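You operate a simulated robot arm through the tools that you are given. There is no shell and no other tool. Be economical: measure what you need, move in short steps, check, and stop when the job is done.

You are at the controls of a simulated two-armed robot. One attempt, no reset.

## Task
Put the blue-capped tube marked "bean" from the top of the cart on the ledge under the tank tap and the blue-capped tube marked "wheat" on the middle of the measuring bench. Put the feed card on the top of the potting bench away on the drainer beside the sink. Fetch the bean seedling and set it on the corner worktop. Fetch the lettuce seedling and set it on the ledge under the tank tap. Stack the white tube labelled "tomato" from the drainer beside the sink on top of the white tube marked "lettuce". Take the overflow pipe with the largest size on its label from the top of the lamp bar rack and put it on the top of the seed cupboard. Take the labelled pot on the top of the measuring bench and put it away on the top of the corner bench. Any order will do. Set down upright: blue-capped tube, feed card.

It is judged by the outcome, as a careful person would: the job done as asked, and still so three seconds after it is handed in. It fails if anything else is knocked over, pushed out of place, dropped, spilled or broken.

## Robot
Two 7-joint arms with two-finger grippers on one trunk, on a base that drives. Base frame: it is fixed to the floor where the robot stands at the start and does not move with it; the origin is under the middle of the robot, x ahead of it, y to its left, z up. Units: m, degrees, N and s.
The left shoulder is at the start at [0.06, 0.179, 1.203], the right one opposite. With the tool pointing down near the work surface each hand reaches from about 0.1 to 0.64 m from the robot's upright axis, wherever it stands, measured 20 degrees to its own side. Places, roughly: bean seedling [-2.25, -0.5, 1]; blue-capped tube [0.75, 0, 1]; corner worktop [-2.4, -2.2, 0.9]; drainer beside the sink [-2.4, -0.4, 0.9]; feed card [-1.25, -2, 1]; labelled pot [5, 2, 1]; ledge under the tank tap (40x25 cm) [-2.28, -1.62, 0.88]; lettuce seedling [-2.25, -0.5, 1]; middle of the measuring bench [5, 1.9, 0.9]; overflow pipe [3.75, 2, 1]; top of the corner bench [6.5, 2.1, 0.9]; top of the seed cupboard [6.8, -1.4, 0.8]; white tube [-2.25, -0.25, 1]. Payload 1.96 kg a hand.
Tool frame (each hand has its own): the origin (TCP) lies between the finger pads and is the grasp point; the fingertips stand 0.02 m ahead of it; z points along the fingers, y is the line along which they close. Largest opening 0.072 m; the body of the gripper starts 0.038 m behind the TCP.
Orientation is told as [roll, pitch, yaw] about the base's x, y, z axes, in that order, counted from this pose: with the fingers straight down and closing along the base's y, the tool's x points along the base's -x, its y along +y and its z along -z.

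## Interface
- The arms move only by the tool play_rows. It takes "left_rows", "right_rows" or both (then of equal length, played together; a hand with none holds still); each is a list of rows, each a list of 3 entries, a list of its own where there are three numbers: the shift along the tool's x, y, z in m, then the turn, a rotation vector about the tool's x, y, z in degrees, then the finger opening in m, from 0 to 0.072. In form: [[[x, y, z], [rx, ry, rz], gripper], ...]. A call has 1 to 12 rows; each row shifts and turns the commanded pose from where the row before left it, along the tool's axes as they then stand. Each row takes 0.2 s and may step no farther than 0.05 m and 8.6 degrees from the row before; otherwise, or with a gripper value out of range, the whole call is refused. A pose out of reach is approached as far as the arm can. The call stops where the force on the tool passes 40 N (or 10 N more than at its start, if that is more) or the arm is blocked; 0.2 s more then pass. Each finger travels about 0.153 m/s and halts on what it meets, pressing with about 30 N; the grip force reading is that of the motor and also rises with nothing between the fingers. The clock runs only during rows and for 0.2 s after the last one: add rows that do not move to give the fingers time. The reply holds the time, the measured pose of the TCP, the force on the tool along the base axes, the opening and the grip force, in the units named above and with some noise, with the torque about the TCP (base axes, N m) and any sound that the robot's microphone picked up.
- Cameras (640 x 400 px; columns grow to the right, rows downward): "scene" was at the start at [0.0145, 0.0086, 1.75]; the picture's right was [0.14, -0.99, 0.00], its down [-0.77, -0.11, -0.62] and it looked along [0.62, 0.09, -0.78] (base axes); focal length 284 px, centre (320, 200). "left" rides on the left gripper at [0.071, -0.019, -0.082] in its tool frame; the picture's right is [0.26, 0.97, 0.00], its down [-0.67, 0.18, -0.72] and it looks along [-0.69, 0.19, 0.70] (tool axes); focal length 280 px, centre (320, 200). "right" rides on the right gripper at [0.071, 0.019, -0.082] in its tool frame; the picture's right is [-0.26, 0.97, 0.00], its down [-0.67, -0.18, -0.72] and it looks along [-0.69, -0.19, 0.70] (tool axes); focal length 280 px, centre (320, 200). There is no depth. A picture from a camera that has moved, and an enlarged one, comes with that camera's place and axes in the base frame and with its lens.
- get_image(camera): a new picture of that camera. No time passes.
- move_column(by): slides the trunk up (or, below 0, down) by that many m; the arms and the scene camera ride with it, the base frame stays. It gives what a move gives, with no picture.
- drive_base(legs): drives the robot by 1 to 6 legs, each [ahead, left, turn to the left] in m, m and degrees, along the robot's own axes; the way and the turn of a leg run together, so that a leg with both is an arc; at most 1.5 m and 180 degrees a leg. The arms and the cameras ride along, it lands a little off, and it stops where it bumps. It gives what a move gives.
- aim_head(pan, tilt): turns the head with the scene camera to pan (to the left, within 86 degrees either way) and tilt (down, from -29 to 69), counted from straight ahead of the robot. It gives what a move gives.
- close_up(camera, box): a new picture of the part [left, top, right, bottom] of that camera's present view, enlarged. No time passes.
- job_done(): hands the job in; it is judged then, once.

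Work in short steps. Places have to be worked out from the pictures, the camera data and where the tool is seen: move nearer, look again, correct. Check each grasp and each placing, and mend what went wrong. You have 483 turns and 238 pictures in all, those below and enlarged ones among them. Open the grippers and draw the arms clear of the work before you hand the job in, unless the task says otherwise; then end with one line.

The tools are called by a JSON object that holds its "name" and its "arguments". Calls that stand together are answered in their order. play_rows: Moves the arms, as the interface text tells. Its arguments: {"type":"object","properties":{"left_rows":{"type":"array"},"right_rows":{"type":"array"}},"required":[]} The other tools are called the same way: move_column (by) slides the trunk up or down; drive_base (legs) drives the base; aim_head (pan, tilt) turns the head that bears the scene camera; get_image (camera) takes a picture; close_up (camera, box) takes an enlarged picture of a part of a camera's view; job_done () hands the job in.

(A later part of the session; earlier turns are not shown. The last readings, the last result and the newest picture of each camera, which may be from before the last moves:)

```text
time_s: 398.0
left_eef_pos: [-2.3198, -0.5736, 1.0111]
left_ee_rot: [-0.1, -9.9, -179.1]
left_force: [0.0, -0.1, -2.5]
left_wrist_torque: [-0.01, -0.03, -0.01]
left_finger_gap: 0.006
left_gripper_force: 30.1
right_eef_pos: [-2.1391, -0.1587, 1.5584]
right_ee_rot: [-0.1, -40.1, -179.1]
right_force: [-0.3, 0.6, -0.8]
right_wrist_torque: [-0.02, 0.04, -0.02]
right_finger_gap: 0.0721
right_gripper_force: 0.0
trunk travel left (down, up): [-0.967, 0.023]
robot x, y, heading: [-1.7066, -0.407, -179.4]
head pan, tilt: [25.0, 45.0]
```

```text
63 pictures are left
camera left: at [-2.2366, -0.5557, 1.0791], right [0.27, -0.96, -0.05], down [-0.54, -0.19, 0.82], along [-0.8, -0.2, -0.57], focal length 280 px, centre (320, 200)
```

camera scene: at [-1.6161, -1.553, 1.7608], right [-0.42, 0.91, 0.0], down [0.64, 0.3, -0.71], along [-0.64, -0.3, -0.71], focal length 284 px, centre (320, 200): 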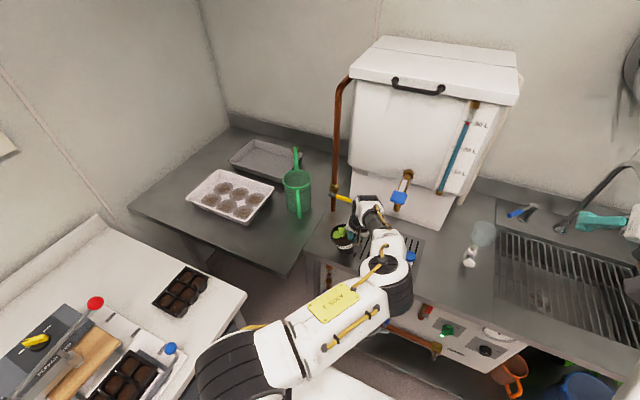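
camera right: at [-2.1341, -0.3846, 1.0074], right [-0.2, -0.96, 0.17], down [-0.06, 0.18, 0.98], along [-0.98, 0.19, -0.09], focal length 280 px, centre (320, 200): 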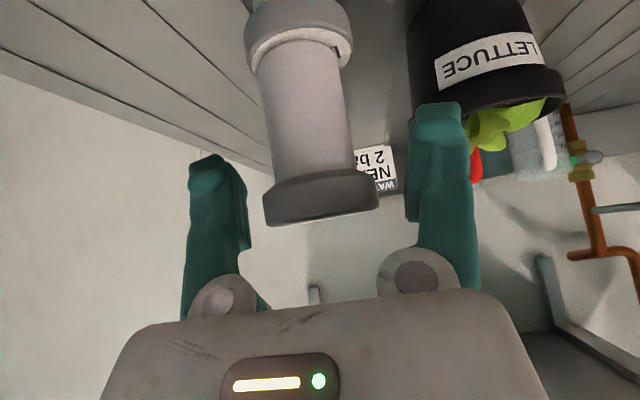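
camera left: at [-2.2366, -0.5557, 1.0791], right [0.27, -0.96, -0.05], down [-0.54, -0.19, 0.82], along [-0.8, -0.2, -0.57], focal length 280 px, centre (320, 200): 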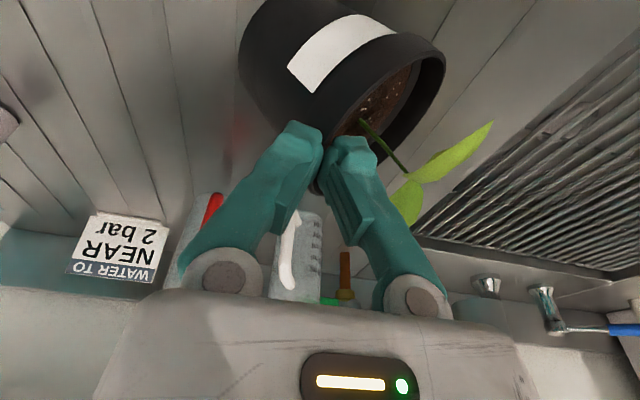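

The grip is shallow and the pot hangs tilted. I set it back down and re-grip deeper.

{"name": "play_rows", "arguments": {"left_rows": [[[0.0035, 0, 0.0197], [0, 0, 0], 0.0], [[0.0017, 0, 0.0098], [0, 0, 0], 0.0], [[0.0013, 0, 0.0074], [0, 0, 0], 0.0], [[0, 0, 0], [0, 0, 0], 0.0]]}}

{"name": "get_image", "arguments": {"camera": "left"}}

```text
time_s: 398.4
left_eef_pos: [-2.323, -0.5741, 1.0005]
left_ee_rot: [-0.2, -10.5, -179.3]
left_force: [-0.3, -0.8, -2.5]
left_wrist_torque: [0.04, -0.02, 0.01]
left_finger_gap: 0.0059
left_gripper_force: 30.1
right_eef_pos: [-2.1357, -0.1587, 1.5578]
right_ee_rot: [-0.1, -40.1, -179.1]
right_force: [0.2, -0.1, -0.4]
right_wrist_torque: [-0.01, 0.01, 0.01]
right_finger_gap: 0.0719
right_gripper_force: 0.1
trunk travel left (down, up): [-0.967, 0.023]
robot x, y, heading: [-1.7007, -0.4086, -179.1]
head pan, tilt: [25.0, 45.0]
stopped in row 1 (left hand): the force on the tool passed its limit at 45 N (the readings are from after the stop); the commanded pose is now the measured one
```

```text
62 pictures are left
camera left: at [-2.2376, -0.5547, 1.068], right [0.27, -0.96, -0.05], down [-0.53, -0.19, 0.83], along [-0.8, -0.2, -0.56], focal length 280 px, centre (320, 200)
```

left: 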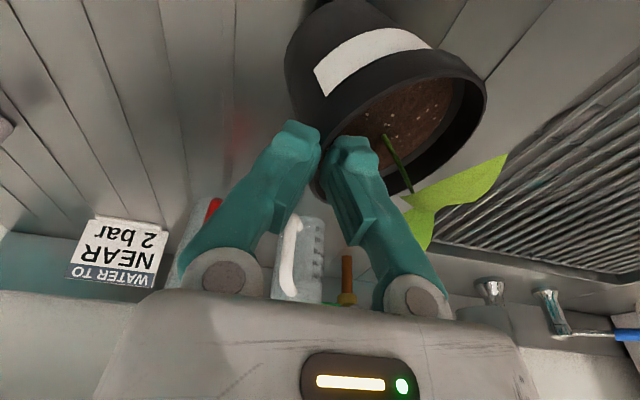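

It touched down on its edge and is righting itself. Continue lowering slowly.

{"name": "move_column", "arguments": {"by": -0.008}}

{"name": "move_column", "arguments": {"by": -0.008}}

{"name": "move_column", "arguments": {"by": -0.008}}

{"name": "get_image", "arguments": {"camera": "left"}}

```text
time_s: 399.0
left_eef_pos: [-2.3231, -0.5737, 0.9921]
left_ee_rot: [-0.2, -10.5, -179.2]
left_force: [1.2, 2.7, 3.7]
left_wrist_torque: [0.05, -0.13, 0.02]
left_finger_gap: 0.0058
left_gripper_force: 29.8
right_eef_pos: [-2.1365, -0.1585, 1.5523]
right_ee_rot: [-0.1, -40.1, -179.0]
right_force: [0.4, -0.2, 0.3]
right_wrist_torque: [0.06, 0.01, -0.01]
right_finger_gap: 0.0719
right_gripper_force: 0.0
trunk travel left (down, up): [-0.959, 0.031]
robot x, y, heading: [-1.7065, -0.4038, -179.2]
head pan, tilt: [25.0, 45.0]
```

```text
time_s: 399.6
left_eef_pos: [-2.3244, -0.5729, 0.983]
left_ee_rot: [-0.1, -10.3, -179.2]
left_force: [0.4, 0.4, 1.5]
left_wrist_torque: [0.0, -0.04, 0.0]
left_finger_gap: 0.0062
left_gripper_force: 30.1
right_eef_pos: [-2.138, -0.1589, 1.5418]
right_ee_rot: [-0.1, -40.1, -179.1]
right_force: [1.1, 0.2, 0.2]
right_wrist_torque: [0.02, 0.0, -0.02]
right_finger_gap: 0.0719
right_gripper_force: 0.1
trunk travel left (down, up): [-0.951, 0.039]
robot x, y, heading: [-1.7023, -0.4102, -179.1]
head pan, tilt: [25.0, 45.0]
```

```text
time_s: 400.1
left_eef_pos: [-2.3243, -0.5729, 0.9745]
left_ee_rot: [-0.1, -10.5, -179.2]
left_force: [-0.1, 0.6, -1.1]
left_wrist_torque: [-0.05, -0.03, 0.01]
left_finger_gap: 0.0059
left_gripper_force: 30.1
right_eef_pos: [-2.1375, -0.1581, 1.535]
right_ee_rot: [-0.2, -40.0, -179.1]
right_force: [0.7, 0.6, 0.7]
right_wrist_torque: [-0.02, -0.04, 0.03]
right_finger_gap: 0.0719
right_gripper_force: 0.0
trunk travel left (down, up): [-0.943, 0.047]
robot x, y, heading: [-1.7021, -0.405, -179.1]
head pan, tilt: [25.0, 45.0]
```

```text
61 pictures are left
camera left: at [-2.2397, -0.555, 1.0434], right [0.27, -0.96, -0.05], down [-0.53, -0.19, 0.83], along [-0.8, -0.2, -0.56], focal length 280 px, centre (320, 200)
```

left: 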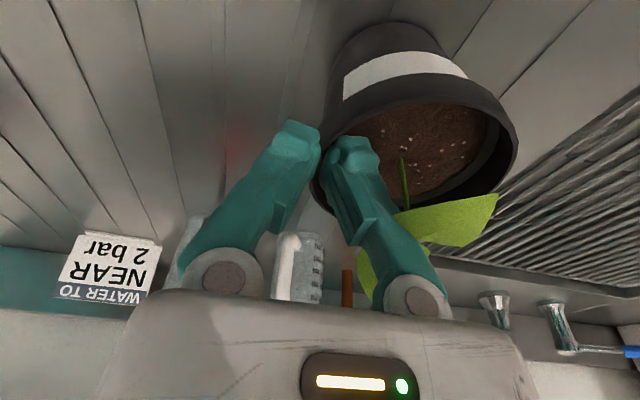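

Upright again. Open, go 9 mm deeper, re-grip, and lift.

{"name": "play_rows", "arguments": {"left_rows": [[[0, 0, 0], [0, 0, 0], 0.012], [[0, 0, 0], [0, 0, 0], 0.022], [[0, 0, 0], [0, 0, 0], 0.022]]}}

{"name": "move_column", "arguments": {"by": -0.01}}

{"name": "get_image", "arguments": {"camera": "left"}}

```text
time_s: 400.9
left_eef_pos: [-2.3226, -0.5744, 0.975]
left_ee_rot: [-0.2, -10.4, -179.2]
left_force: [-0.9, 0.7, -0.5]
left_wrist_torque: [0.02, -0.02, 0.02]
left_finger_gap: 0.0222
left_gripper_force: 0.2
right_eef_pos: [-2.1377, -0.1576, 1.5337]
right_ee_rot: [0.0, -40.1, -179.1]
right_force: [-0.5, -1.0, -0.2]
right_wrist_torque: [-0.01, 0.03, 0.01]
right_finger_gap: 0.072
right_gripper_force: 0.0
trunk travel left (down, up): [-0.943, 0.047]
robot x, y, heading: [-1.7075, -0.4055, -179.1]
head pan, tilt: [25.0, 45.0]
```

```text
time_s: 401.5
left_eef_pos: [-2.3241, -0.5745, 0.9655]
left_ee_rot: [0.0, -10.4, -179.2]
left_force: [-1.1, 0.5, -0.1]
left_wrist_torque: [0.02, 0.0, -0.01]
left_finger_gap: 0.022
left_gripper_force: 0.0
right_eef_pos: [-2.1372, -0.1585, 1.5251]
right_ee_rot: [-0.1, -40.2, -179.0]
right_force: [0.2, -0.2, -0.7]
right_wrist_torque: [0.0, 0.02, 0.02]
right_finger_gap: 0.0718
right_gripper_force: 0.0
trunk travel left (down, up): [-0.933, 0.057]
robot x, y, heading: [-1.7069, -0.4089, -179.3]
head pan, tilt: [25.0, 45.0]
```

```text
60 pictures are left
camera left: at [-2.2398, -0.555, 1.0335], right [0.27, -0.96, -0.05], down [-0.53, -0.19, 0.83], along [-0.8, -0.2, -0.56], focal length 280 px, centre (320, 200)
```

left: 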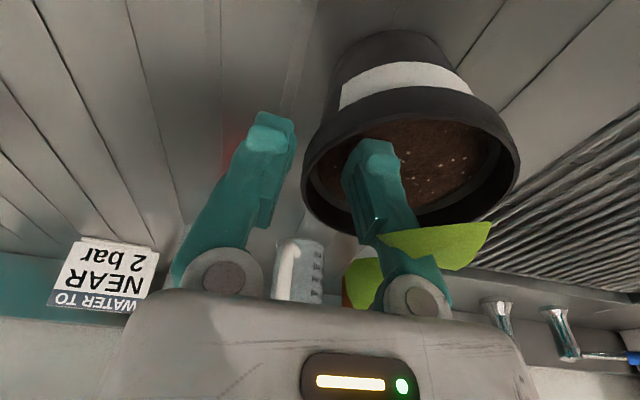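

{"name": "move_column", "arguments": {"by": -0.004}}

{"name": "play_rows", "arguments": {"left_rows": [[[0, 0, 0], [0, 0, 0], 0.0], [[0, 0, 0], [0, 0, 0], 0.0], [[0, 0, 0], [0, 0, 0], 0.0]]}}

{"name": "move_column", "arguments": {"by": 0.03}}

{"name": "get_image", "arguments": {"camera": "left"}}

```text
time_s: 402.1
left_eef_pos: [-2.3234, -0.574, 0.9634]
left_ee_rot: [0.0, -10.6, -179.2]
left_force: [-1.5, -1.2, 15.3]
left_wrist_torque: [-0.29, -0.07, -0.05]
left_finger_gap: 0.0218
left_gripper_force: 0.1
right_eef_pos: [-2.1361, -0.1571, 1.5215]
right_ee_rot: [-0.1, -40.1, -179.2]
right_force: [0.5, -0.6, -0.6]
right_wrist_torque: [-0.02, -0.03, 0.0]
right_finger_gap: 0.0717
right_gripper_force: 0.0
trunk travel left (down, up): [-0.929, 0.061]
robot x, y, heading: [-1.7028, -0.412, -179.2]
head pan, tilt: [25.0, 45.0]
```

```text
time_s: 402.9
left_eef_pos: [-2.3229, -0.5726, 0.9609]
left_ee_rot: [-0.1, -10.6, -179.2]
left_force: [-0.2, 0.1, 6.3]
left_wrist_torque: [-0.17, -0.36, 0.0]
left_finger_gap: 0.0061
left_gripper_force: 30.0
right_eef_pos: [-2.1367, -0.1585, 1.5212]
right_ee_rot: [-0.1, -40.1, -179.2]
right_force: [0.5, -1.1, -0.6]
right_wrist_torque: [-0.01, 0.02, -0.04]
right_finger_gap: 0.0721
right_gripper_force: 0.0
trunk travel left (down, up): [-0.929, 0.061]
robot x, y, heading: [-1.7051, -0.405, -179.1]
head pan, tilt: [25.0, 45.0]
```

```text
time_s: 403.6
left_eef_pos: [-2.3234, -0.5737, 0.9905]
left_ee_rot: [-0.1, -10.5, -179.2]
left_force: [1.0, 0.3, -2.5]
left_wrist_torque: [0.08, 0.01, 0.0]
left_finger_gap: 0.0059
left_gripper_force: 29.8
right_eef_pos: [-2.1384, -0.1575, 1.5495]
right_ee_rot: [-0.1, -40.1, -179.3]
right_force: [0.4, -0.2, 0.9]
right_wrist_torque: [0.0, 0.0, -0.02]
right_finger_gap: 0.072
right_gripper_force: 0.0
trunk travel left (down, up): [-0.959, 0.031]
robot x, y, heading: [-1.7076, -0.4045, -179.1]
head pan, tilt: [25.0, 45.0]
```

```text
59 pictures are left
camera left: at [-2.2397, -0.555, 1.0593], right [0.27, -0.96, -0.05], down [-0.53, -0.19, 0.83], along [-0.8, -0.2, -0.56], focal length 280 px, centre (320, 200)
```

left: 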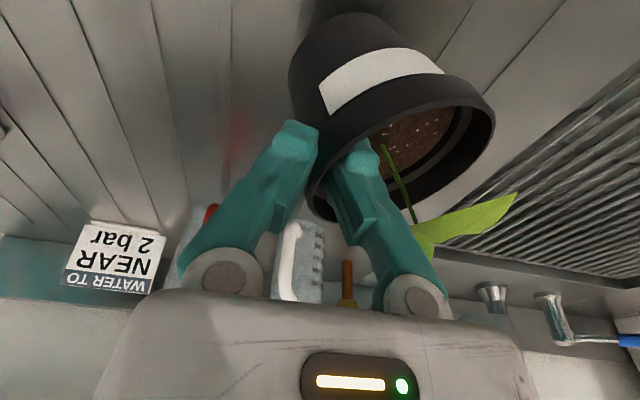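

Now held properly. Raise, back out, and drive to the corner worktop side.

{"name": "play_rows", "arguments": {"left_rows": [[[-0.0052, 0, -0.0295], [0, 0, 0], 0.0], [[-0.0052, 0, -0.0295], [0, 0, 0], 0.0], [[-0.0052, 0, -0.0295], [0, 0, 0], 0.0], [[-0.0052, 0, -0.0295], [0, 0, 0], 0.0], [[0, 0, 0], [0, 0, 0], 0.0]]}}

{"name": "drive_base", "arguments": {"legs": [[-0.45, 0, -0.8], [0, 1.14, 0]]}}

{"name": "play_rows", "arguments": {"left_rows": [[[0.03, 0, 0], [0, 0, 0], 0.0], [[0.03, 0, 0], [0, 0, 0], 0.0], [[0, 0, 0], [-4.5, 0, 0], 0.0], [[0, 0, 0], [-4.5, 0, 0], 0.0], [[0, 0, 0], [0, 0, 0], 0.0]]}}

{"name": "get_image", "arguments": {"camera": "scene"}}

```text
time_s: 404.8
left_eef_pos: [-2.3241, -0.5739, 1.1124]
left_ee_rot: [-0.1, -10.4, -179.2]
left_force: [-0.2, 0.4, -2.8]
left_wrist_torque: [0.04, 0.01, 0.03]
left_finger_gap: 0.0063
left_gripper_force: 30.4
right_eef_pos: [-2.1384, -0.1578, 1.5499]
right_ee_rot: [-0.1, -40.1, -179.1]
right_force: [0.1, 1.0, 0.8]
right_wrist_torque: [-0.03, -0.02, 0.03]
right_finger_gap: 0.0721
right_gripper_force: 0.1
trunk travel left (down, up): [-0.959, 0.031]
robot x, y, heading: [-1.7025, -0.4079, -179.3]
head pan, tilt: [25.0, 45.0]
```

```text
time_s: 412.8
left_eef_pos: [-1.8779, -1.6676, 1.1116]
left_ee_rot: [-0.1, -10.4, 179.5]
left_force: [0.8, 0.0, -2.6]
left_wrist_torque: [0.02, -0.01, 0.04]
left_finger_gap: 0.0062
left_gripper_force: 30.3
right_eef_pos: [-1.6828, -1.2563, 1.5498]
right_ee_rot: [-0.1, -40.2, 179.5]
right_force: [0.1, -0.2, 1.1]
right_wrist_torque: [-0.04, 0.0, 0.02]
right_finger_gap: 0.0721
right_gripper_force: 0.1
trunk travel left (down, up): [-0.959, 0.031]
robot x, y, heading: [-1.2542, -1.5167, 179.4]
head pan, tilt: [25.0, 45.0]
```

```text
time_s: 414.0
left_eef_pos: [-1.8178, -1.6686, 1.1023]
left_ee_rot: [9.0, -10.6, 179.5]
left_force: [0.1, -0.1, -3.1]
left_wrist_torque: [0.09, 0.01, -0.01]
left_finger_gap: 0.006
left_gripper_force: 29.8
right_eef_pos: [-1.682, -1.2576, 1.5511]
right_ee_rot: [-0.1, -40.3, 179.5]
right_force: [0.5, 0.0, 0.3]
right_wrist_torque: [-0.01, 0.01, 0.02]
right_finger_gap: 0.0718
right_gripper_force: 0.0
trunk travel left (down, up): [-0.959, 0.031]
robot x, y, heading: [-1.2533, -1.5174, 179.5]
head pan, tilt: [25.0, 45.0]
```

```text
58 pictures are left
camera scene: at [-1.2702, -1.5513, 1.8697], right [-0.41, 0.91, 0.0], down [0.64, 0.29, -0.71], along [-0.64, -0.29, -0.71], focal length 284 px, centre (320, 200)
```

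scene: 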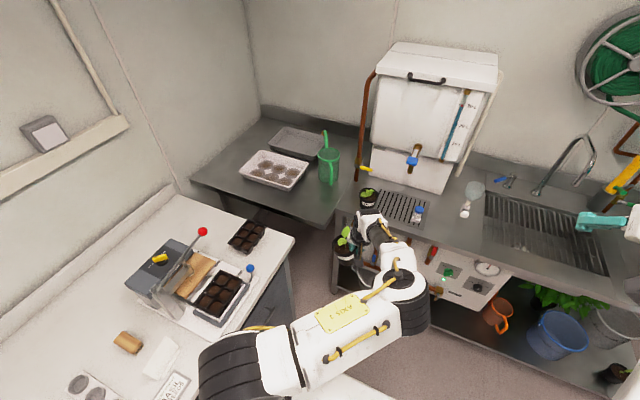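

I slide the hand left first (clear of the lettuce plant), then drive forward over the worktop.

{"name": "play_rows", "arguments": {"left_rows": [[[0, 0.038, 0], [0, 0, 0], 0.0], [[0, 0.038, 0], [0, 0, 0], 0.0], [[0, 0.038, 0], [0, 0, 0], 0.0], [[0, 0.038, 0], [0, 0, 0], 0.0], [[0, 0.038, 0], [0, 0, 0], 0.0], [[0, 0.038, 0], [0, 0, 0], 0.0], [[0, 0.038, 0], [0, 0, 0], 0.0], [[0, 0, 0], [0, 0, 0], 0.0]]}}

{"name": "drive_base", "arguments": {"legs": [[0.32, 0, 0]]}}

{"name": "get_image", "arguments": {"camera": "scene"}}

{"name": "get_image", "arguments": {"camera": "left"}}

```text
time_s: 415.8
left_eef_pos: [-1.8126, -1.9311, 1.1423]
left_ee_rot: [8.9, -10.5, 179.4]
left_force: [0.8, -0.2, -2.1]
left_wrist_torque: [0.07, -0.02, -0.04]
left_finger_gap: 0.0059
left_gripper_force: 29.7
right_eef_pos: [-1.6829, -1.2563, 1.5501]
right_ee_rot: [-0.2, -40.2, 179.5]
right_force: [-0.1, -0.3, 0.0]
right_wrist_torque: [0.0, -0.01, 0.02]
right_finger_gap: 0.0719
right_gripper_force: 0.1
trunk travel left (down, up): [-0.959, 0.031]
robot x, y, heading: [-1.2544, -1.5154, 179.2]
head pan, tilt: [25.0, 45.0]
```

```text
time_s: 417.9
left_eef_pos: [-2.128, -1.9284, 1.1424]
left_ee_rot: [8.8, -10.6, 179.5]
left_force: [0.9, -0.9, -3.3]
left_wrist_torque: [0.06, 0.01, 0.0]
left_finger_gap: 0.0058
left_gripper_force: 29.7
right_eef_pos: [-1.9974, -1.2544, 1.5514]
right_ee_rot: [-0.2, -40.2, 179.6]
right_force: [0.0, 1.0, -0.2]
right_wrist_torque: [-0.01, 0.05, -0.04]
right_finger_gap: 0.072
right_gripper_force: 0.0
trunk travel left (down, up): [-0.959, 0.031]
robot x, y, heading: [-1.5722, -1.511, 179.3]
head pan, tilt: [25.0, 45.0]
```

```text
57 pictures are left
camera scene: at [-1.5849, -1.5491, 1.8698], right [-0.42, 0.91, 0.0], down [0.64, 0.29, -0.71], along [-0.64, -0.29, -0.71], focal length 284 px, centre (320, 200)
```

scene: 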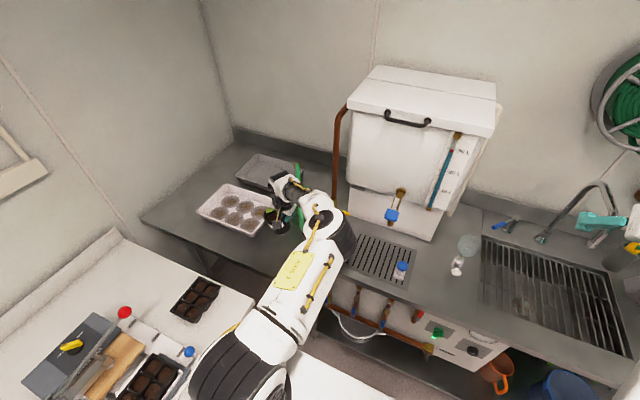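

```text
56 pictures are left
camera left: at [-2.0441, -1.8989, 1.2072], right [0.28, -0.96, 0.1], down [-0.53, -0.07, 0.85], along [-0.8, -0.29, -0.52], focal length 280 px, centre (320, 200)
```

left: 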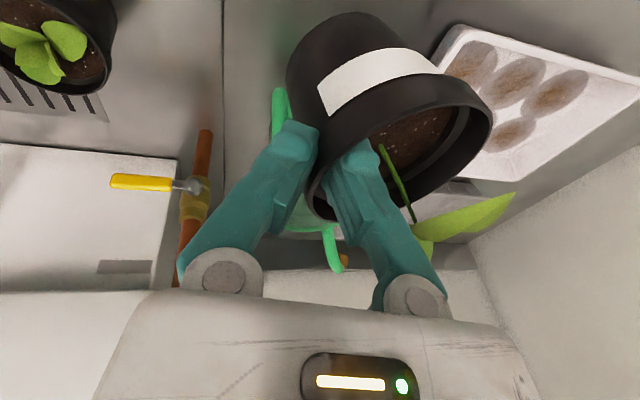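

Spot beneath is clear (tray and can are several cm away). Lower with the trunk 15 cm, then finely.

{"name": "move_column", "arguments": {"by": -0.15}}

{"name": "get_image", "arguments": {"camera": "left"}}

```text
time_s: 419.7
left_eef_pos: [-2.1301, -1.9283, 0.9928]
left_ee_rot: [8.9, -10.4, 179.5]
left_force: [-0.8, 0.7, -2.9]
left_wrist_torque: [0.08, -0.01, -0.01]
left_finger_gap: 0.0056
left_gripper_force: 29.6
right_eef_pos: [-2.0005, -1.2543, 1.4007]
right_ee_rot: [-0.1, -40.1, 179.6]
right_force: [-0.2, 0.4, 0.8]
right_wrist_torque: [0.03, 0.0, -0.02]
right_finger_gap: 0.0721
right_gripper_force: 0.1
trunk travel left (down, up): [-0.809, 0.181]
robot x, y, heading: [-1.5746, -1.5139, 179.5]
head pan, tilt: [25.0, 45.0]
```

```text
55 pictures are left
camera left: at [-2.0459, -1.8989, 1.0565], right [0.28, -0.96, 0.1], down [-0.53, -0.07, 0.84], along [-0.8, -0.29, -0.53], focal length 280 px, centre (320, 200)
```

left: 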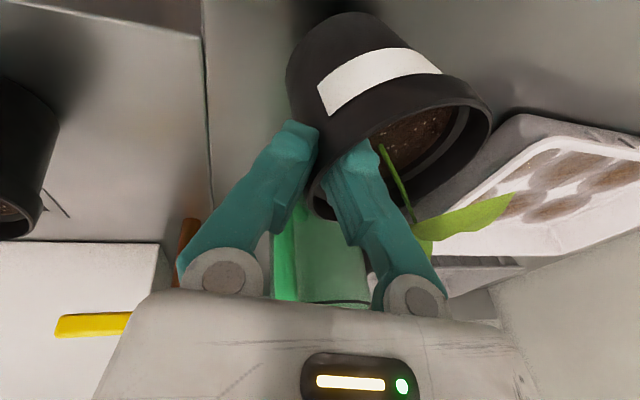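

{"name": "move_column", "arguments": {"by": -0.018}}

{"name": "move_column", "arguments": {"by": -0.006}}

{"name": "move_column", "arguments": {"by": -0.005}}

{"name": "move_column", "arguments": {"by": -0.004}}

```text
time_s: 420.3
left_eef_pos: [-2.1302, -1.9291, 0.9739]
left_ee_rot: [8.8, -10.4, 179.5]
left_force: [-0.1, 0.4, -2.5]
left_wrist_torque: [0.05, 0.0, -0.01]
left_finger_gap: 0.0062
left_gripper_force: 29.6
right_eef_pos: [-1.9997, -1.2551, 1.3828]
right_ee_rot: [-0.1, -40.2, 179.6]
right_force: [0.2, 0.1, 0.0]
right_wrist_torque: [-0.01, 0.04, -0.03]
right_finger_gap: 0.072
right_gripper_force: 0.1
trunk travel left (down, up): [-0.791, 0.199]
robot x, y, heading: [-1.5669, -1.512, 179.3]
head pan, tilt: [25.0, 45.0]
```

```text
time_s: 420.9
left_eef_pos: [-2.1299, -1.9286, 0.9671]
left_ee_rot: [8.9, -10.4, 179.4]
left_force: [-1.1, 0.2, -0.4]
left_wrist_torque: [0.01, 0.03, 0.0]
left_finger_gap: 0.0059
left_gripper_force: 30.4
right_eef_pos: [-2.0003, -1.2544, 1.3765]
right_ee_rot: [0.0, -40.0, 179.5]
right_force: [0.0, -0.7, 0.0]
right_wrist_torque: [-0.04, -0.01, -0.02]
right_finger_gap: 0.0719
right_gripper_force: 0.1
trunk travel left (down, up): [-0.785, 0.205]
robot x, y, heading: [-1.5753, -1.5119, 179.7]
head pan, tilt: [25.0, 45.0]
```

```text
time_s: 421.4
left_eef_pos: [-2.1294, -1.9279, 0.963]
left_ee_rot: [8.9, -10.4, 179.5]
left_force: [0.3, 1.7, -0.7]
left_wrist_torque: [0.0, -0.01, -0.01]
left_finger_gap: 0.006
left_gripper_force: 30.9
right_eef_pos: [-1.9996, -1.2547, 1.3711]
right_ee_rot: [-0.1, -40.0, 179.6]
right_force: [0.5, -0.1, 0.9]
right_wrist_torque: [0.0, 0.0, 0.01]
right_finger_gap: 0.0721
right_gripper_force: 0.0
trunk travel left (down, up): [-0.78, 0.21]
robot x, y, heading: [-1.5756, -1.5139, 179.5]
head pan, tilt: [25.0, 45.0]
```

```text
time_s: 422.0
left_eef_pos: [-2.1293, -1.9271, 0.9609]
left_ee_rot: [9.1, -10.6, 179.4]
left_force: [-1.6, 3.2, 18.3]
left_wrist_torque: [-0.06, -0.14, 0.03]
left_finger_gap: 0.006
left_gripper_force: 30.8
right_eef_pos: [-1.9979, -1.253, 1.3674]
right_ee_rot: [0.0, -40.1, 179.4]
right_force: [0.2, -0.2, 0.5]
right_wrist_torque: [-0.01, -0.01, 0.02]
right_finger_gap: 0.0722
right_gripper_force: 0.0
trunk travel left (down, up): [-0.776, 0.214]
robot x, y, heading: [-1.5732, -1.5102, 179.5]
head pan, tilt: [25.0, 45.0]
```

Seated. Open narrowly and rise.

{"name": "play_rows", "arguments": {"left_rows": [[[0, 0, -0.001], [0, 0, 0], 0.0], [[0, 0, 0], [0, 0, 0], 0.012], [[0, 0, 0], [0, 0, 0], 0.022], [[0, 0, 0], [0, 0, 0], 0.022]]}}

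{"name": "play_rows", "arguments": {"left_rows": [[[-0.0035, 0.002, -0.0195], [0, 0, 0], 0.022], [[-0.0035, 0.003, -0.0195], [0, 0, 0], 0.022], [[-0.005, 0.005, -0.03], [0, 0, 0], 0.022], [[-0.005, 0.005, -0.03], [0, 0, 0], 0.022], [[0, 0, 0], [4.5, 0, 0], 0.022], [[0, 0, 0], [4.5, 0, 0], 0.022]]}}

{"name": "get_image", "arguments": {"camera": "left"}}

```text
time_s: 423.0
left_eef_pos: [-2.1288, -1.9279, 0.9602]
left_ee_rot: [9.0, -10.3, 179.5]
left_force: [1.2, 2.4, 7.5]
left_wrist_torque: [-0.07, -0.06, 0.05]
left_finger_gap: 0.0201
left_gripper_force: 0.0
right_eef_pos: [-1.9997, -1.2523, 1.3666]
right_ee_rot: [0.0, -40.1, 179.4]
right_force: [-0.1, 0.5, 1.0]
right_wrist_torque: [0.01, 0.03, 0.01]
right_finger_gap: 0.072
right_gripper_force: 0.0
trunk travel left (down, up): [-0.776, 0.214]
robot x, y, heading: [-1.5764, -1.5136, 179.6]
head pan, tilt: [25.0, 45.0]
```

```text
time_s: 424.4
left_eef_pos: [-2.1284, -1.9275, 1.0614]
left_ee_rot: [-0.1, -10.5, 179.6]
left_force: [-0.7, 0.0, -0.3]
left_wrist_torque: [0.02, 0.01, 0.01]
left_finger_gap: 0.0221
left_gripper_force: 0.1
right_eef_pos: [-1.9997, -1.2554, 1.3668]
right_ee_rot: [-0.2, -40.1, 179.6]
right_force: [-0.5, 0.7, 0.0]
right_wrist_torque: [0.02, 0.03, -0.01]
right_finger_gap: 0.072
right_gripper_force: 0.0
trunk travel left (down, up): [-0.776, 0.214]
robot x, y, heading: [-1.5736, -1.5108, 179.2]
head pan, tilt: [25.0, 45.0]
```

```text
54 pictures are left
camera left: at [-2.0447, -1.9113, 1.1301], right [0.25, -0.97, -0.05], down [-0.54, -0.18, 0.83], along [-0.81, -0.18, -0.56], focal length 280 px, centre (320, 200)
```

left: 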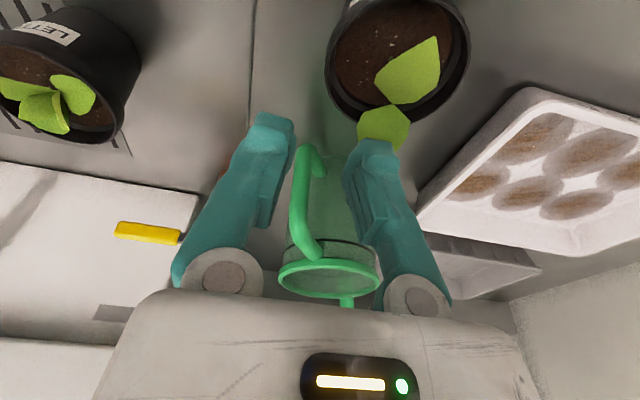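

Bean seedling placed. I raise, bring the hand back to the right, and back off to look for the feed card.

{"name": "move_column", "arguments": {"by": 0.12}}

{"name": "play_rows", "arguments": {"left_rows": [[[0.02, -0.035, 0], [0, 0, 0], 0.04], [[0.02, -0.035, 0], [0, 0, 0], 0.04], [[0.02, -0.035, 0], [0, 0, 0], 0.04], [[0.02, -0.035, 0], [0, 0, 0], 0.04], [[0.02, -0.035, 0], [0, 0, 0], 0.04], [[0.02, -0.035, 0], [0, 0, 0], 0.04]]}}

{"name": "drive_base", "arguments": {"legs": [[-0.5, -0.15, 0], [0, -0.2, 90]]}}

{"name": "aim_head", "arguments": {"pan": -10, "tilt": 35}}

{"name": "get_image", "arguments": {"camera": "scene"}}

```text
time_s: 425.9
left_eef_pos: [-2.1283, -1.928, 1.1803]
left_ee_rot: [-0.1, -10.4, 179.5]
left_force: [0.4, 0.3, -0.7]
left_wrist_torque: [-0.03, -0.01, -0.02]
left_finger_gap: 0.0218
left_gripper_force: 0.1
right_eef_pos: [-2.0, -1.2538, 1.4877]
right_ee_rot: [-0.1, -40.1, 179.5]
right_force: [-0.1, -0.7, -0.1]
right_wrist_torque: [-0.01, -0.01, 0.01]
right_finger_gap: 0.0717
right_gripper_force: 0.0
trunk travel left (down, up): [-0.896, 0.094]
robot x, y, heading: [-1.5732, -1.5128, 179.4]
head pan, tilt: [25.0, 45.0]
```

```text
time_s: 427.3
left_eef_pos: [-2.0076, -1.7181, 1.1622]
left_ee_rot: [0.0, -10.6, 179.6]
left_force: [-0.2, 0.1, 0.5]
left_wrist_torque: [-0.02, -0.02, 0.01]
left_finger_gap: 0.0401
left_gripper_force: 0.0
right_eef_pos: [-1.9975, -1.2531, 1.4887]
right_ee_rot: [-0.2, -40.1, 179.4]
right_force: [-0.3, 0.2, -1.0]
right_wrist_torque: [0.0, 0.01, 0.03]
right_finger_gap: 0.072
right_gripper_force: 0.1
trunk travel left (down, up): [-0.896, 0.094]
robot x, y, heading: [-1.5739, -1.5108, 179.7]
head pan, tilt: [25.0, 45.0]
```

```text
time_s: 434.1
left_eef_pos: [-0.9859, -1.6767, 1.1608]
left_ee_rot: [-0.1, -10.4, -90.7]
left_force: [-0.9, 0.6, -0.3]
left_wrist_torque: [0.01, -0.03, -0.01]
left_finger_gap: 0.0402
left_gripper_force: 0.0
right_eef_pos: [-1.4506, -1.6648, 1.4874]
right_ee_rot: [-0.1, -40.1, -90.7]
right_force: [0.8, -0.1, -0.8]
right_wrist_torque: [0.03, 0.02, -0.03]
right_finger_gap: 0.0718
right_gripper_force: 0.1
trunk travel left (down, up): [-0.896, 0.094]
robot x, y, heading: [-1.1894, -1.239, -91.1]
head pan, tilt: [25.0, 45.0]
```

```text
time_s: 435.1
left_eef_pos: [-0.986, -1.6764, 1.1621]
left_ee_rot: [-0.1, -10.3, -90.8]
left_force: [-0.8, 0.5, -0.7]
left_wrist_torque: [-0.01, -0.01, 0.02]
left_finger_gap: 0.04
left_gripper_force: 0.1
right_eef_pos: [-1.4506, -1.6651, 1.4867]
right_ee_rot: [-0.1, -40.1, -90.7]
right_force: [-0.1, 0.4, -0.6]
right_wrist_torque: [0.0, 0.02, -0.05]
right_finger_gap: 0.0718
right_gripper_force: 0.1
trunk travel left (down, up): [-0.896, 0.094]
robot x, y, heading: [-1.1874, -1.2394, -90.8]
head pan, tilt: [-10.0, 35.0]
```

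```text
53 pictures are left
camera scene: at [-1.2065, -1.2682, 1.8215], right [-0.98, 0.19, 0.0], down [0.11, 0.56, -0.82], along [-0.15, -0.8, -0.57], focal length 284 px, centre (320, 200)
```

scene: 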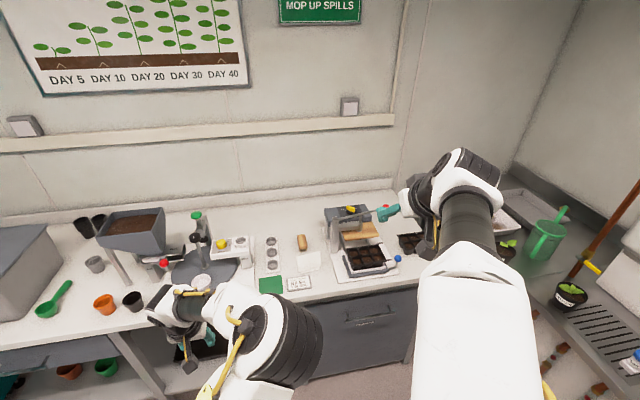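

Zoom on the card area of the potting bench.

{"name": "close_up", "arguments": {"camera": "scene", "box": [250, 225, 350, 300]}}

```text
5.33 times, centred on (300, 262) of scene
camera zoom: at [-1.2065, -1.2682, 1.8215], right [-0.98, 0.19, 0.0], down [0.11, 0.56, -0.82], along [-0.15, -0.8, -0.57], focal length 1516 px, centre (427, -133)
```

zoom: 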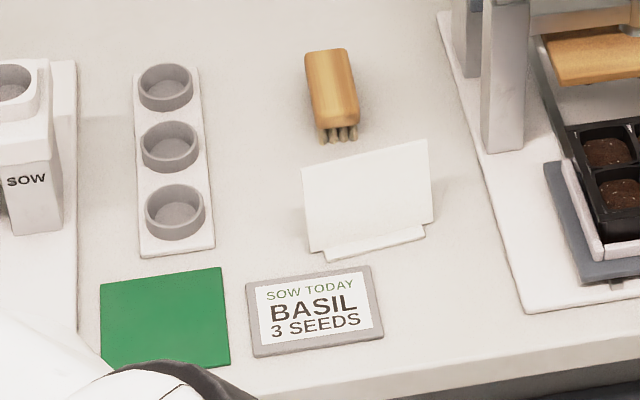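

The standing white card (blank back toward me) near [-1.31, -2.07] is the feed card, about 10 cm wide and 9 cm tall, plane roughly along x. I turn to face west and stand so the left hand can pinch it across its thickness.

{"name": "drive_base", "arguments": {"legs": [[0, 0, -89.2], [-0.33, 0.3, 0]]}}

{"name": "aim_head", "arguments": {"pan": 50, "tilt": 50}}

{"name": "get_image", "arguments": {"camera": "scene"}}

{"name": "get_image", "arguments": {"camera": "left"}}

```text
time_s: 441.7
left_eef_pos: [-1.304, -1.7446, 1.1615]
left_ee_rot: [0.0, -10.5, 178.7]
left_force: [-0.5, -0.1, 0.5]
left_wrist_torque: [0.02, 0.02, 0.01]
left_finger_gap: 0.0399
left_gripper_force: 0.1
right_eef_pos: [-1.2891, -1.28, 1.4867]
right_ee_rot: [0.0, -40.1, 178.8]
right_force: [-0.3, 0.5, 0.3]
right_wrist_torque: [0.04, 0.0, 0.0]
right_finger_gap: 0.0723
right_gripper_force: 0.0
trunk travel left (down, up): [-0.896, 0.094]
robot x, y, heading: [-0.8654, -1.5455, 178.6]
head pan, tilt: [-10.0, 35.0]
```

```text
time_s: 443.0
left_eef_pos: [-1.3035, -1.7463, 1.1612]
left_ee_rot: [-0.1, -10.4, 178.6]
left_force: [-0.3, -0.4, 0.3]
left_wrist_torque: [0.01, 0.01, -0.05]
left_finger_gap: 0.04
left_gripper_force: 0.0
right_eef_pos: [-1.2894, -1.2808, 1.4875]
right_ee_rot: [-0.1, -40.0, 178.8]
right_force: [-0.7, -0.3, -0.6]
right_wrist_torque: [0.01, -0.04, 0.04]
right_finger_gap: 0.0721
right_gripper_force: 0.2
trunk travel left (down, up): [-0.896, 0.094]
robot x, y, heading: [-0.8625, -1.5475, 178.6]
head pan, tilt: [50.0, 50.0]
```

```text
51 pictures are left
camera scene: at [-0.8563, -1.6062, 1.7998], right [-0.75, 0.66, 0.0], down [0.51, 0.58, -0.64], along [-0.42, -0.48, -0.77], focal length 284 px, centre (320, 200)
```

scene: 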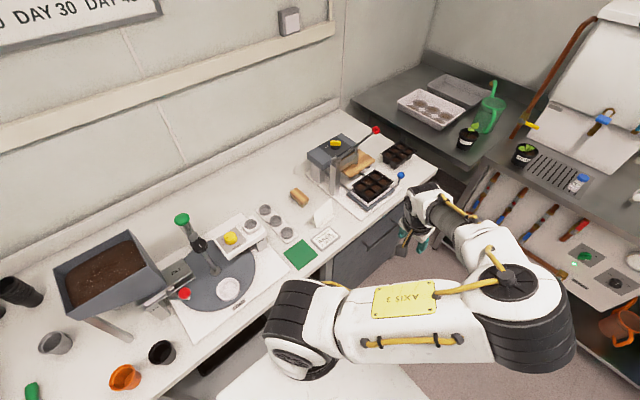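

```text
50 pictures are left
camera left: at [-1.2186, -1.7303, 1.2296], right [0.24, -0.97, -0.05], down [-0.54, -0.17, 0.83], along [-0.81, -0.17, -0.56], focal length 280 px, centre (320, 200)
```

left: 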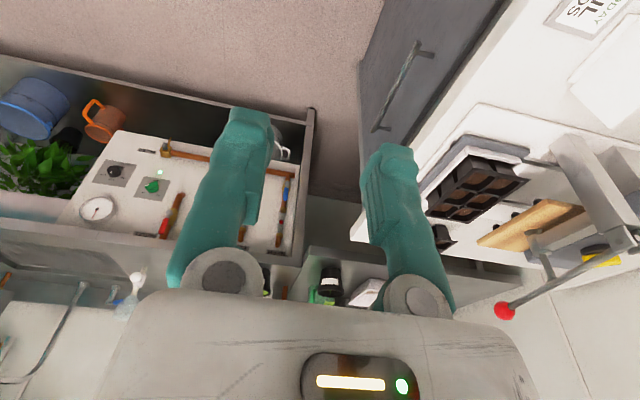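

{"name": "close_up", "arguments": {"camera": "scene", "box": [270, 180, 370, 260]}}

```text
5.00 times, centred on (320, 220) of scene
camera zoom: at [-0.8563, -1.6062, 1.7998], right [-0.75, 0.66, 0.0], down [0.51, 0.58, -0.64], along [-0.42, -0.48, -0.77], focal length 1421 px, centre (320, 100)
```

zoom: 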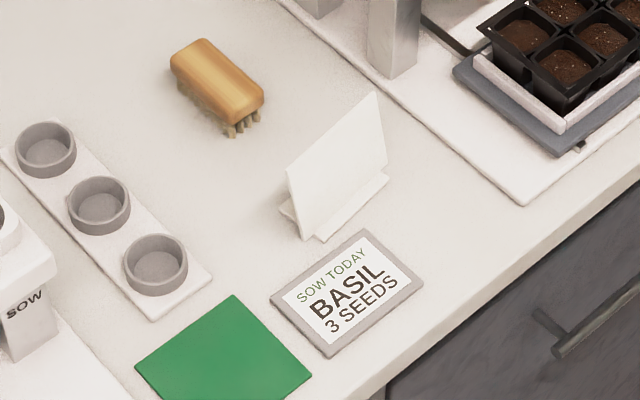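

Card spans x −1.26…−1.356 at y≈−2.10, top z≈0.947, leaning back slightly; bench z≈0.865. I bring the left hand above its middle, rolled to match the lean.

{"name": "play_rows", "arguments": {"left_rows": [[[0.0029, 0.0398, 0.0164], [0, 0, 0], 0.04], [[0.0029, 0.0398, 0.0164], [0, 0, 0], 0.04], [[0.0029, 0.0398, 0.0164], [0, 0, 0], 0.04], [[0.0029, 0.0398, 0.0164], [0, 0, 0], 0.04], [[0.0029, 0.0398, 0.0164], [0, 0, 0], 0.04], [[0.0029, 0.0398, 0.0164], [0, 0, 0], 0.04], [[0.0029, 0.0398, 0.0164], [0, 0, 0], 0.04], [[0.0029, 0.0398, 0.0164], [0, 0, 0], 0.04], [[0.0029, 0.0398, 0.0164], [0, 0, 0], 0.04], [[0, 0, 0], [5, 0, 0], 0.04], [[0, 0, 0], [4, 0, 0], 0.04], [[0, 0, 0], [0, 0, 0], 0.04]]}}

{"name": "get_image", "arguments": {"camera": "left"}}

{"name": "get_image", "arguments": {"camera": "scene"}}

```text
time_s: 445.6
left_eef_pos: [-1.3116, -2.1034, 1.0116]
left_ee_rot: [-9.2, -10.4, 178.6]
left_force: [-0.5, -0.6, -0.6]
left_wrist_torque: [0.0, 0.01, 0.03]
left_finger_gap: 0.0399
left_gripper_force: 0.2
right_eef_pos: [-1.2887, -1.2806, 1.4872]
right_ee_rot: [-0.1, -40.1, 178.8]
right_force: [-0.4, -0.1, 0.3]
right_wrist_torque: [0.01, 0.02, 0.01]
right_finger_gap: 0.072
right_gripper_force: 0.1
trunk travel left (down, up): [-0.896, 0.094]
robot x, y, heading: [-0.863, -1.5476, 179.0]
head pan, tilt: [50.0, 50.0]
```

```text
48 pictures are left
camera left: at [-1.2269, -2.1004, 1.0819], right [0.21, -0.96, -0.2], down [-0.55, -0.28, 0.79], along [-0.81, -0.06, -0.58], focal length 280 px, centre (320, 200)
```

left: 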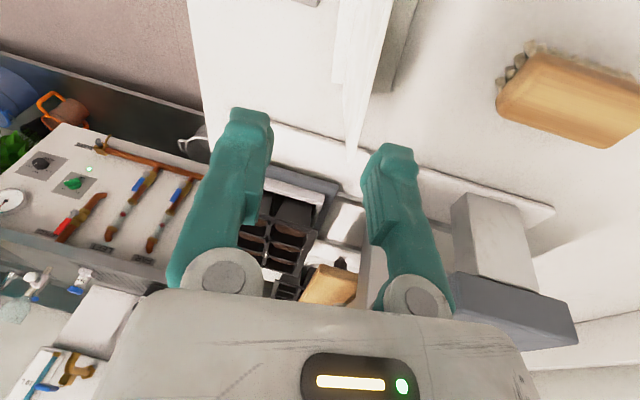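

```text
47 pictures are left
camera scene: at [-0.8565, -1.6065, 1.7998], right [-0.75, 0.66, 0.0], down [0.5, 0.58, -0.64], along [-0.42, -0.48, -0.77], focal length 284 px, centre (320, 200)
```

scene: 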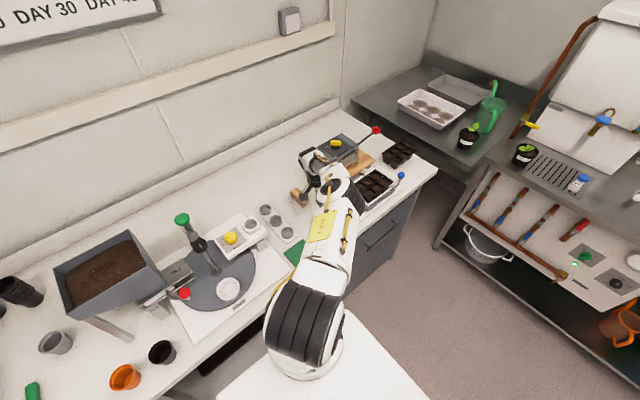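

The card shows ~1.7 cm right of the finger midline as predicted; I shift accordingly and descend partway.

{"name": "play_rows", "arguments": {"left_rows": [[[0.016, 0.016, 0], [0, 0, 0], 0.04], [[0, 0, 0.02], [0, 0, 0], 0.04], [[0, 0, 0.02], [0, 0, 0], 0.04], [[0, 0, 0], [0, 0, 0], 0.04]]}}

{"name": "get_image", "arguments": {"camera": "left"}}

```text
time_s: 446.6
left_eef_pos: [-1.3062, -2.1122, 0.9664]
left_ee_rot: [-9.1, -10.6, 178.7]
left_force: [0.0, -0.3, 0.1]
left_wrist_torque: [0.02, 0.03, -0.02]
left_finger_gap: 0.0399
left_gripper_force: 0.0
right_eef_pos: [-1.2883, -1.2818, 1.4876]
right_ee_rot: [-0.1, -40.1, 178.8]
right_force: [-0.1, 0.9, -0.1]
right_wrist_torque: [0.01, 0.0, 0.02]
right_finger_gap: 0.072
right_gripper_force: 0.0
trunk travel left (down, up): [-0.896, 0.094]
robot x, y, heading: [-0.8616, -1.5458, 178.8]
head pan, tilt: [50.0, 50.0]
```

```text
46 pictures are left
camera left: at [-1.2205, -2.1102, 1.0366], right [0.21, -0.96, -0.2], down [-0.55, -0.28, 0.79], along [-0.81, -0.06, -0.58], focal length 280 px, centre (320, 200)
```

left: 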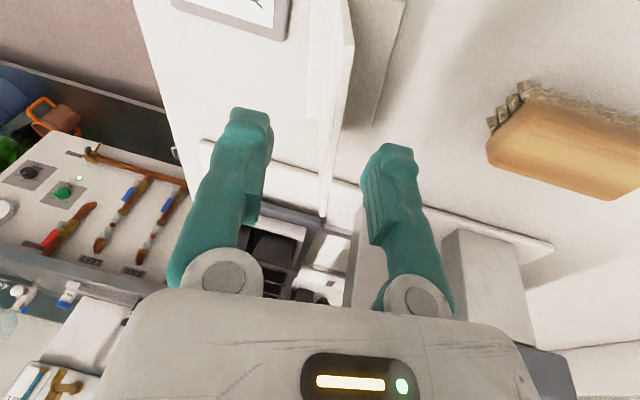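

Card is between the fingers. Descend 3.5 cm more.

{"name": "play_rows", "arguments": {"left_rows": [[[0, 0.003, 0.018], [0, 0, 0], 0.04], [[0, 0.002, 0.018], [0, 0, 0], 0.04], [[0, 0, 0], [0, 0, 0], 0.04]]}}

{"name": "get_image", "arguments": {"camera": "left"}}

```text
time_s: 447.4
left_eef_pos: [-1.3082, -2.1054, 0.9402]
left_ee_rot: [-9.1, -10.4, 178.6]
left_force: [0.4, 0.3, -0.2]
left_wrist_torque: [0.0, 0.04, -0.01]
left_finger_gap: 0.0399
left_gripper_force: 0.0
left hand out of reach, approached as far as the arm can: row 2
right_eef_pos: [-1.2888, -1.2807, 1.4876]
right_ee_rot: [-0.1, -40.1, 178.8]
right_force: [0.0, 0.1, -0.2]
right_wrist_torque: [0.04, -0.04, 0.02]
right_finger_gap: 0.0721
right_gripper_force: 0.1
trunk travel left (down, up): [-0.896, 0.094]
robot x, y, heading: [-0.8628, -1.5458, 178.7]
head pan, tilt: [50.0, 50.0]
```

```text
45 pictures are left
camera left: at [-1.2234, -2.1031, 1.0107], right [0.21, -0.96, -0.2], down [-0.55, -0.28, 0.79], along [-0.81, -0.06, -0.58], focal length 280 px, centre (320, 200)
```

left: 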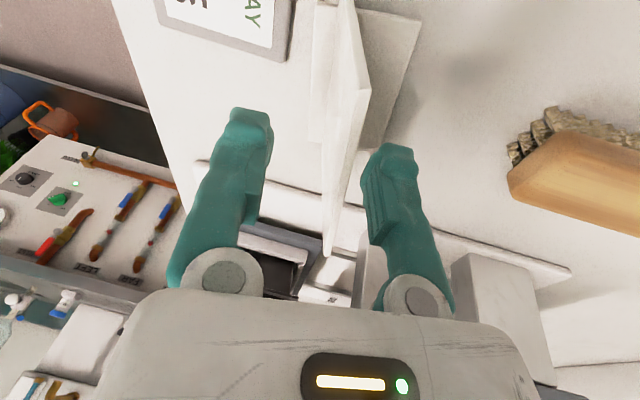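

Lower slightly with the trunk and shift toward the card centre.

{"name": "play_rows", "arguments": {"left_rows": [[[0, 0.008, 0], [0, 0, 0], 0.04], [[0, 0, 0], [0, 0, 0], 0.04]]}}

{"name": "move_column", "arguments": {"by": -0.012}}

{"name": "get_image", "arguments": {"camera": "left"}}

```text
time_s: 448.0
left_eef_pos: [-1.3081, -2.1048, 0.9401]
left_ee_rot: [-9.1, -10.4, 178.6]
left_force: [-0.1, -0.1, 0.5]
left_wrist_torque: [0.01, 0.0, 0.01]
left_finger_gap: 0.04
left_gripper_force: 0.1
left hand out of reach, approached as far as the arm can: row 1
right_eef_pos: [-1.289, -1.2813, 1.4876]
right_ee_rot: [-0.1, -40.0, 178.9]
right_force: [0.1, -0.5, 0.0]
right_wrist_torque: [-0.01, 0.01, 0.01]
right_finger_gap: 0.0719
right_gripper_force: 0.0
trunk travel left (down, up): [-0.896, 0.094]
robot x, y, heading: [-0.8685, -1.5446, 179.2]
head pan, tilt: [50.0, 50.0]
```

```text
time_s: 448.6
left_eef_pos: [-1.3078, -2.1053, 0.9272]
left_ee_rot: [-9.1, -10.4, 178.7]
left_force: [0.1, -0.1, 0.8]
left_wrist_torque: [0.01, -0.05, 0.01]
left_finger_gap: 0.0399
left_gripper_force: 0.1
right_eef_pos: [-1.2899, -1.2808, 1.4768]
right_ee_rot: [-0.1, -40.1, 178.8]
right_force: [-0.4, -0.7, 0.2]
right_wrist_torque: [0.01, 0.01, -0.01]
right_finger_gap: 0.0718
right_gripper_force: 0.1
trunk travel left (down, up): [-0.884, 0.106]
robot x, y, heading: [-0.8656, -1.5425, 179.0]
head pan, tilt: [50.0, 50.0]
```

```text
44 pictures are left
camera left: at [-1.2234, -2.1035, 0.9987], right [0.21, -0.96, -0.2], down [-0.55, -0.28, 0.79], along [-0.81, -0.06, -0.58], focal length 280 px, centre (320, 200)
```

left: 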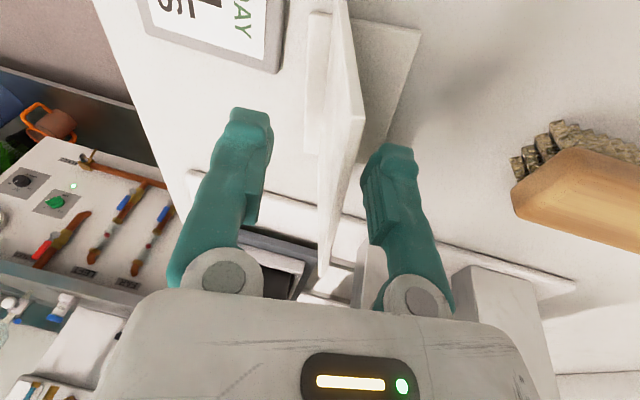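

Strafe 1.2 cm left to centre the card, then close.

{"name": "drive_base", "arguments": {"legs": [[0, 0.012, 0]]}}

{"name": "play_rows", "arguments": {"left_rows": [[[0, 0, 0], [0, 0, 0], 0.03], [[0, 0, 0], [0, 0, 0], 0.015], [[0, 0, 0], [0, 0, 0], 0.005], [[0, 0, 0], [0, 0, 0], 0.0], [[0, 0, 0], [0, 0, 0], 0.0]]}}

{"name": "get_image", "arguments": {"camera": "left"}}

```text
time_s: 449.3
left_eef_pos: [-1.3078, -2.1163, 0.9294]
left_ee_rot: [-8.8, -10.4, 178.7]
left_force: [0.3, 0.3, -0.4]
left_wrist_torque: [-0.05, 0.01, -0.03]
left_finger_gap: 0.04
left_gripper_force: 0.0
right_eef_pos: [-1.2881, -1.2893, 1.4746]
right_ee_rot: [0.0, -40.1, 178.6]
right_force: [0.3, 0.3, 0.3]
right_wrist_torque: [-0.05, 0.01, 0.02]
right_finger_gap: 0.0719
right_gripper_force: 0.1
trunk travel left (down, up): [-0.884, 0.106]
robot x, y, heading: [-0.8644, -1.558, 178.8]
head pan, tilt: [50.0, 50.0]
```

```text
time_s: 450.5
left_eef_pos: [-1.3089, -2.1173, 0.9284]
left_ee_rot: [-9.1, -10.6, 178.7]
left_force: [0.9, 0.7, 3.7]
left_wrist_torque: [0.08, -0.11, 0.03]
left_finger_gap: 0.0061
left_gripper_force: 29.8
right_eef_pos: [-1.2884, -1.2921, 1.4754]
right_ee_rot: [-0.2, -40.1, 178.8]
right_force: [-0.7, 0.2, 0.0]
right_wrist_torque: [0.01, -0.03, -0.01]
right_finger_gap: 0.0716
right_gripper_force: 0.0
trunk travel left (down, up): [-0.884, 0.106]
robot x, y, heading: [-0.8639, -1.5569, 178.9]
head pan, tilt: [50.0, 50.0]
```

```text
43 pictures are left
camera left: at [-1.2236, -2.1153, 0.9992], right [0.21, -0.96, -0.2], down [-0.55, -0.28, 0.79], along [-0.81, -0.06, -0.58], focal length 280 px, centre (320, 200)
```

left: 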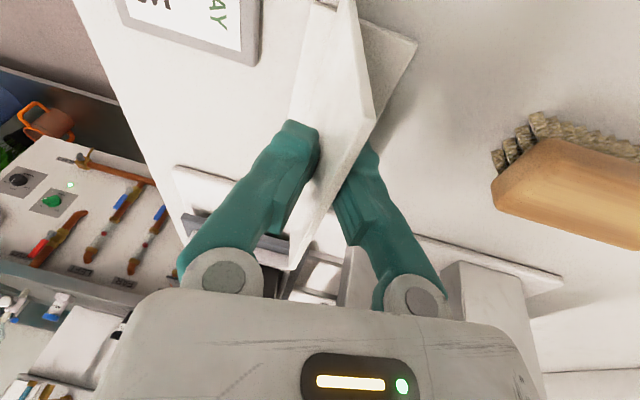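

Card gripped (6 mm). Lift with the trunk and check.

{"name": "move_column", "arguments": {"by": 0.06}}

{"name": "get_image", "arguments": {"camera": "left"}}

```text
time_s: 451.5
left_eef_pos: [-1.3086, -2.1166, 0.9885]
left_ee_rot: [-9.1, -10.4, 178.6]
left_force: [-0.1, -0.1, -0.7]
left_wrist_torque: [0.04, -0.03, 0.0]
left_finger_gap: 0.0063
left_gripper_force: 30.1
right_eef_pos: [-1.2885, -1.2933, 1.5363]
right_ee_rot: [-0.1, -40.1, 178.8]
right_force: [0.1, 0.7, -0.2]
right_wrist_torque: [0.03, -0.02, -0.01]
right_finger_gap: 0.0719
right_gripper_force: 0.0
trunk travel left (down, up): [-0.944, 0.046]
robot x, y, heading: [-0.8669, -1.5567, 179.0]
head pan, tilt: [50.0, 50.0]
```

```text
42 pictures are left
camera left: at [-1.2239, -2.1157, 1.0586], right [0.21, -0.96, -0.2], down [-0.55, -0.28, 0.79], along [-0.81, -0.06, -0.58], focal length 280 px, centre (320, 200)
```

left: 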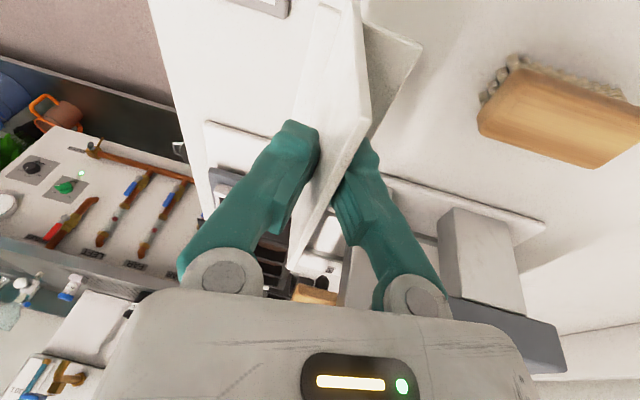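

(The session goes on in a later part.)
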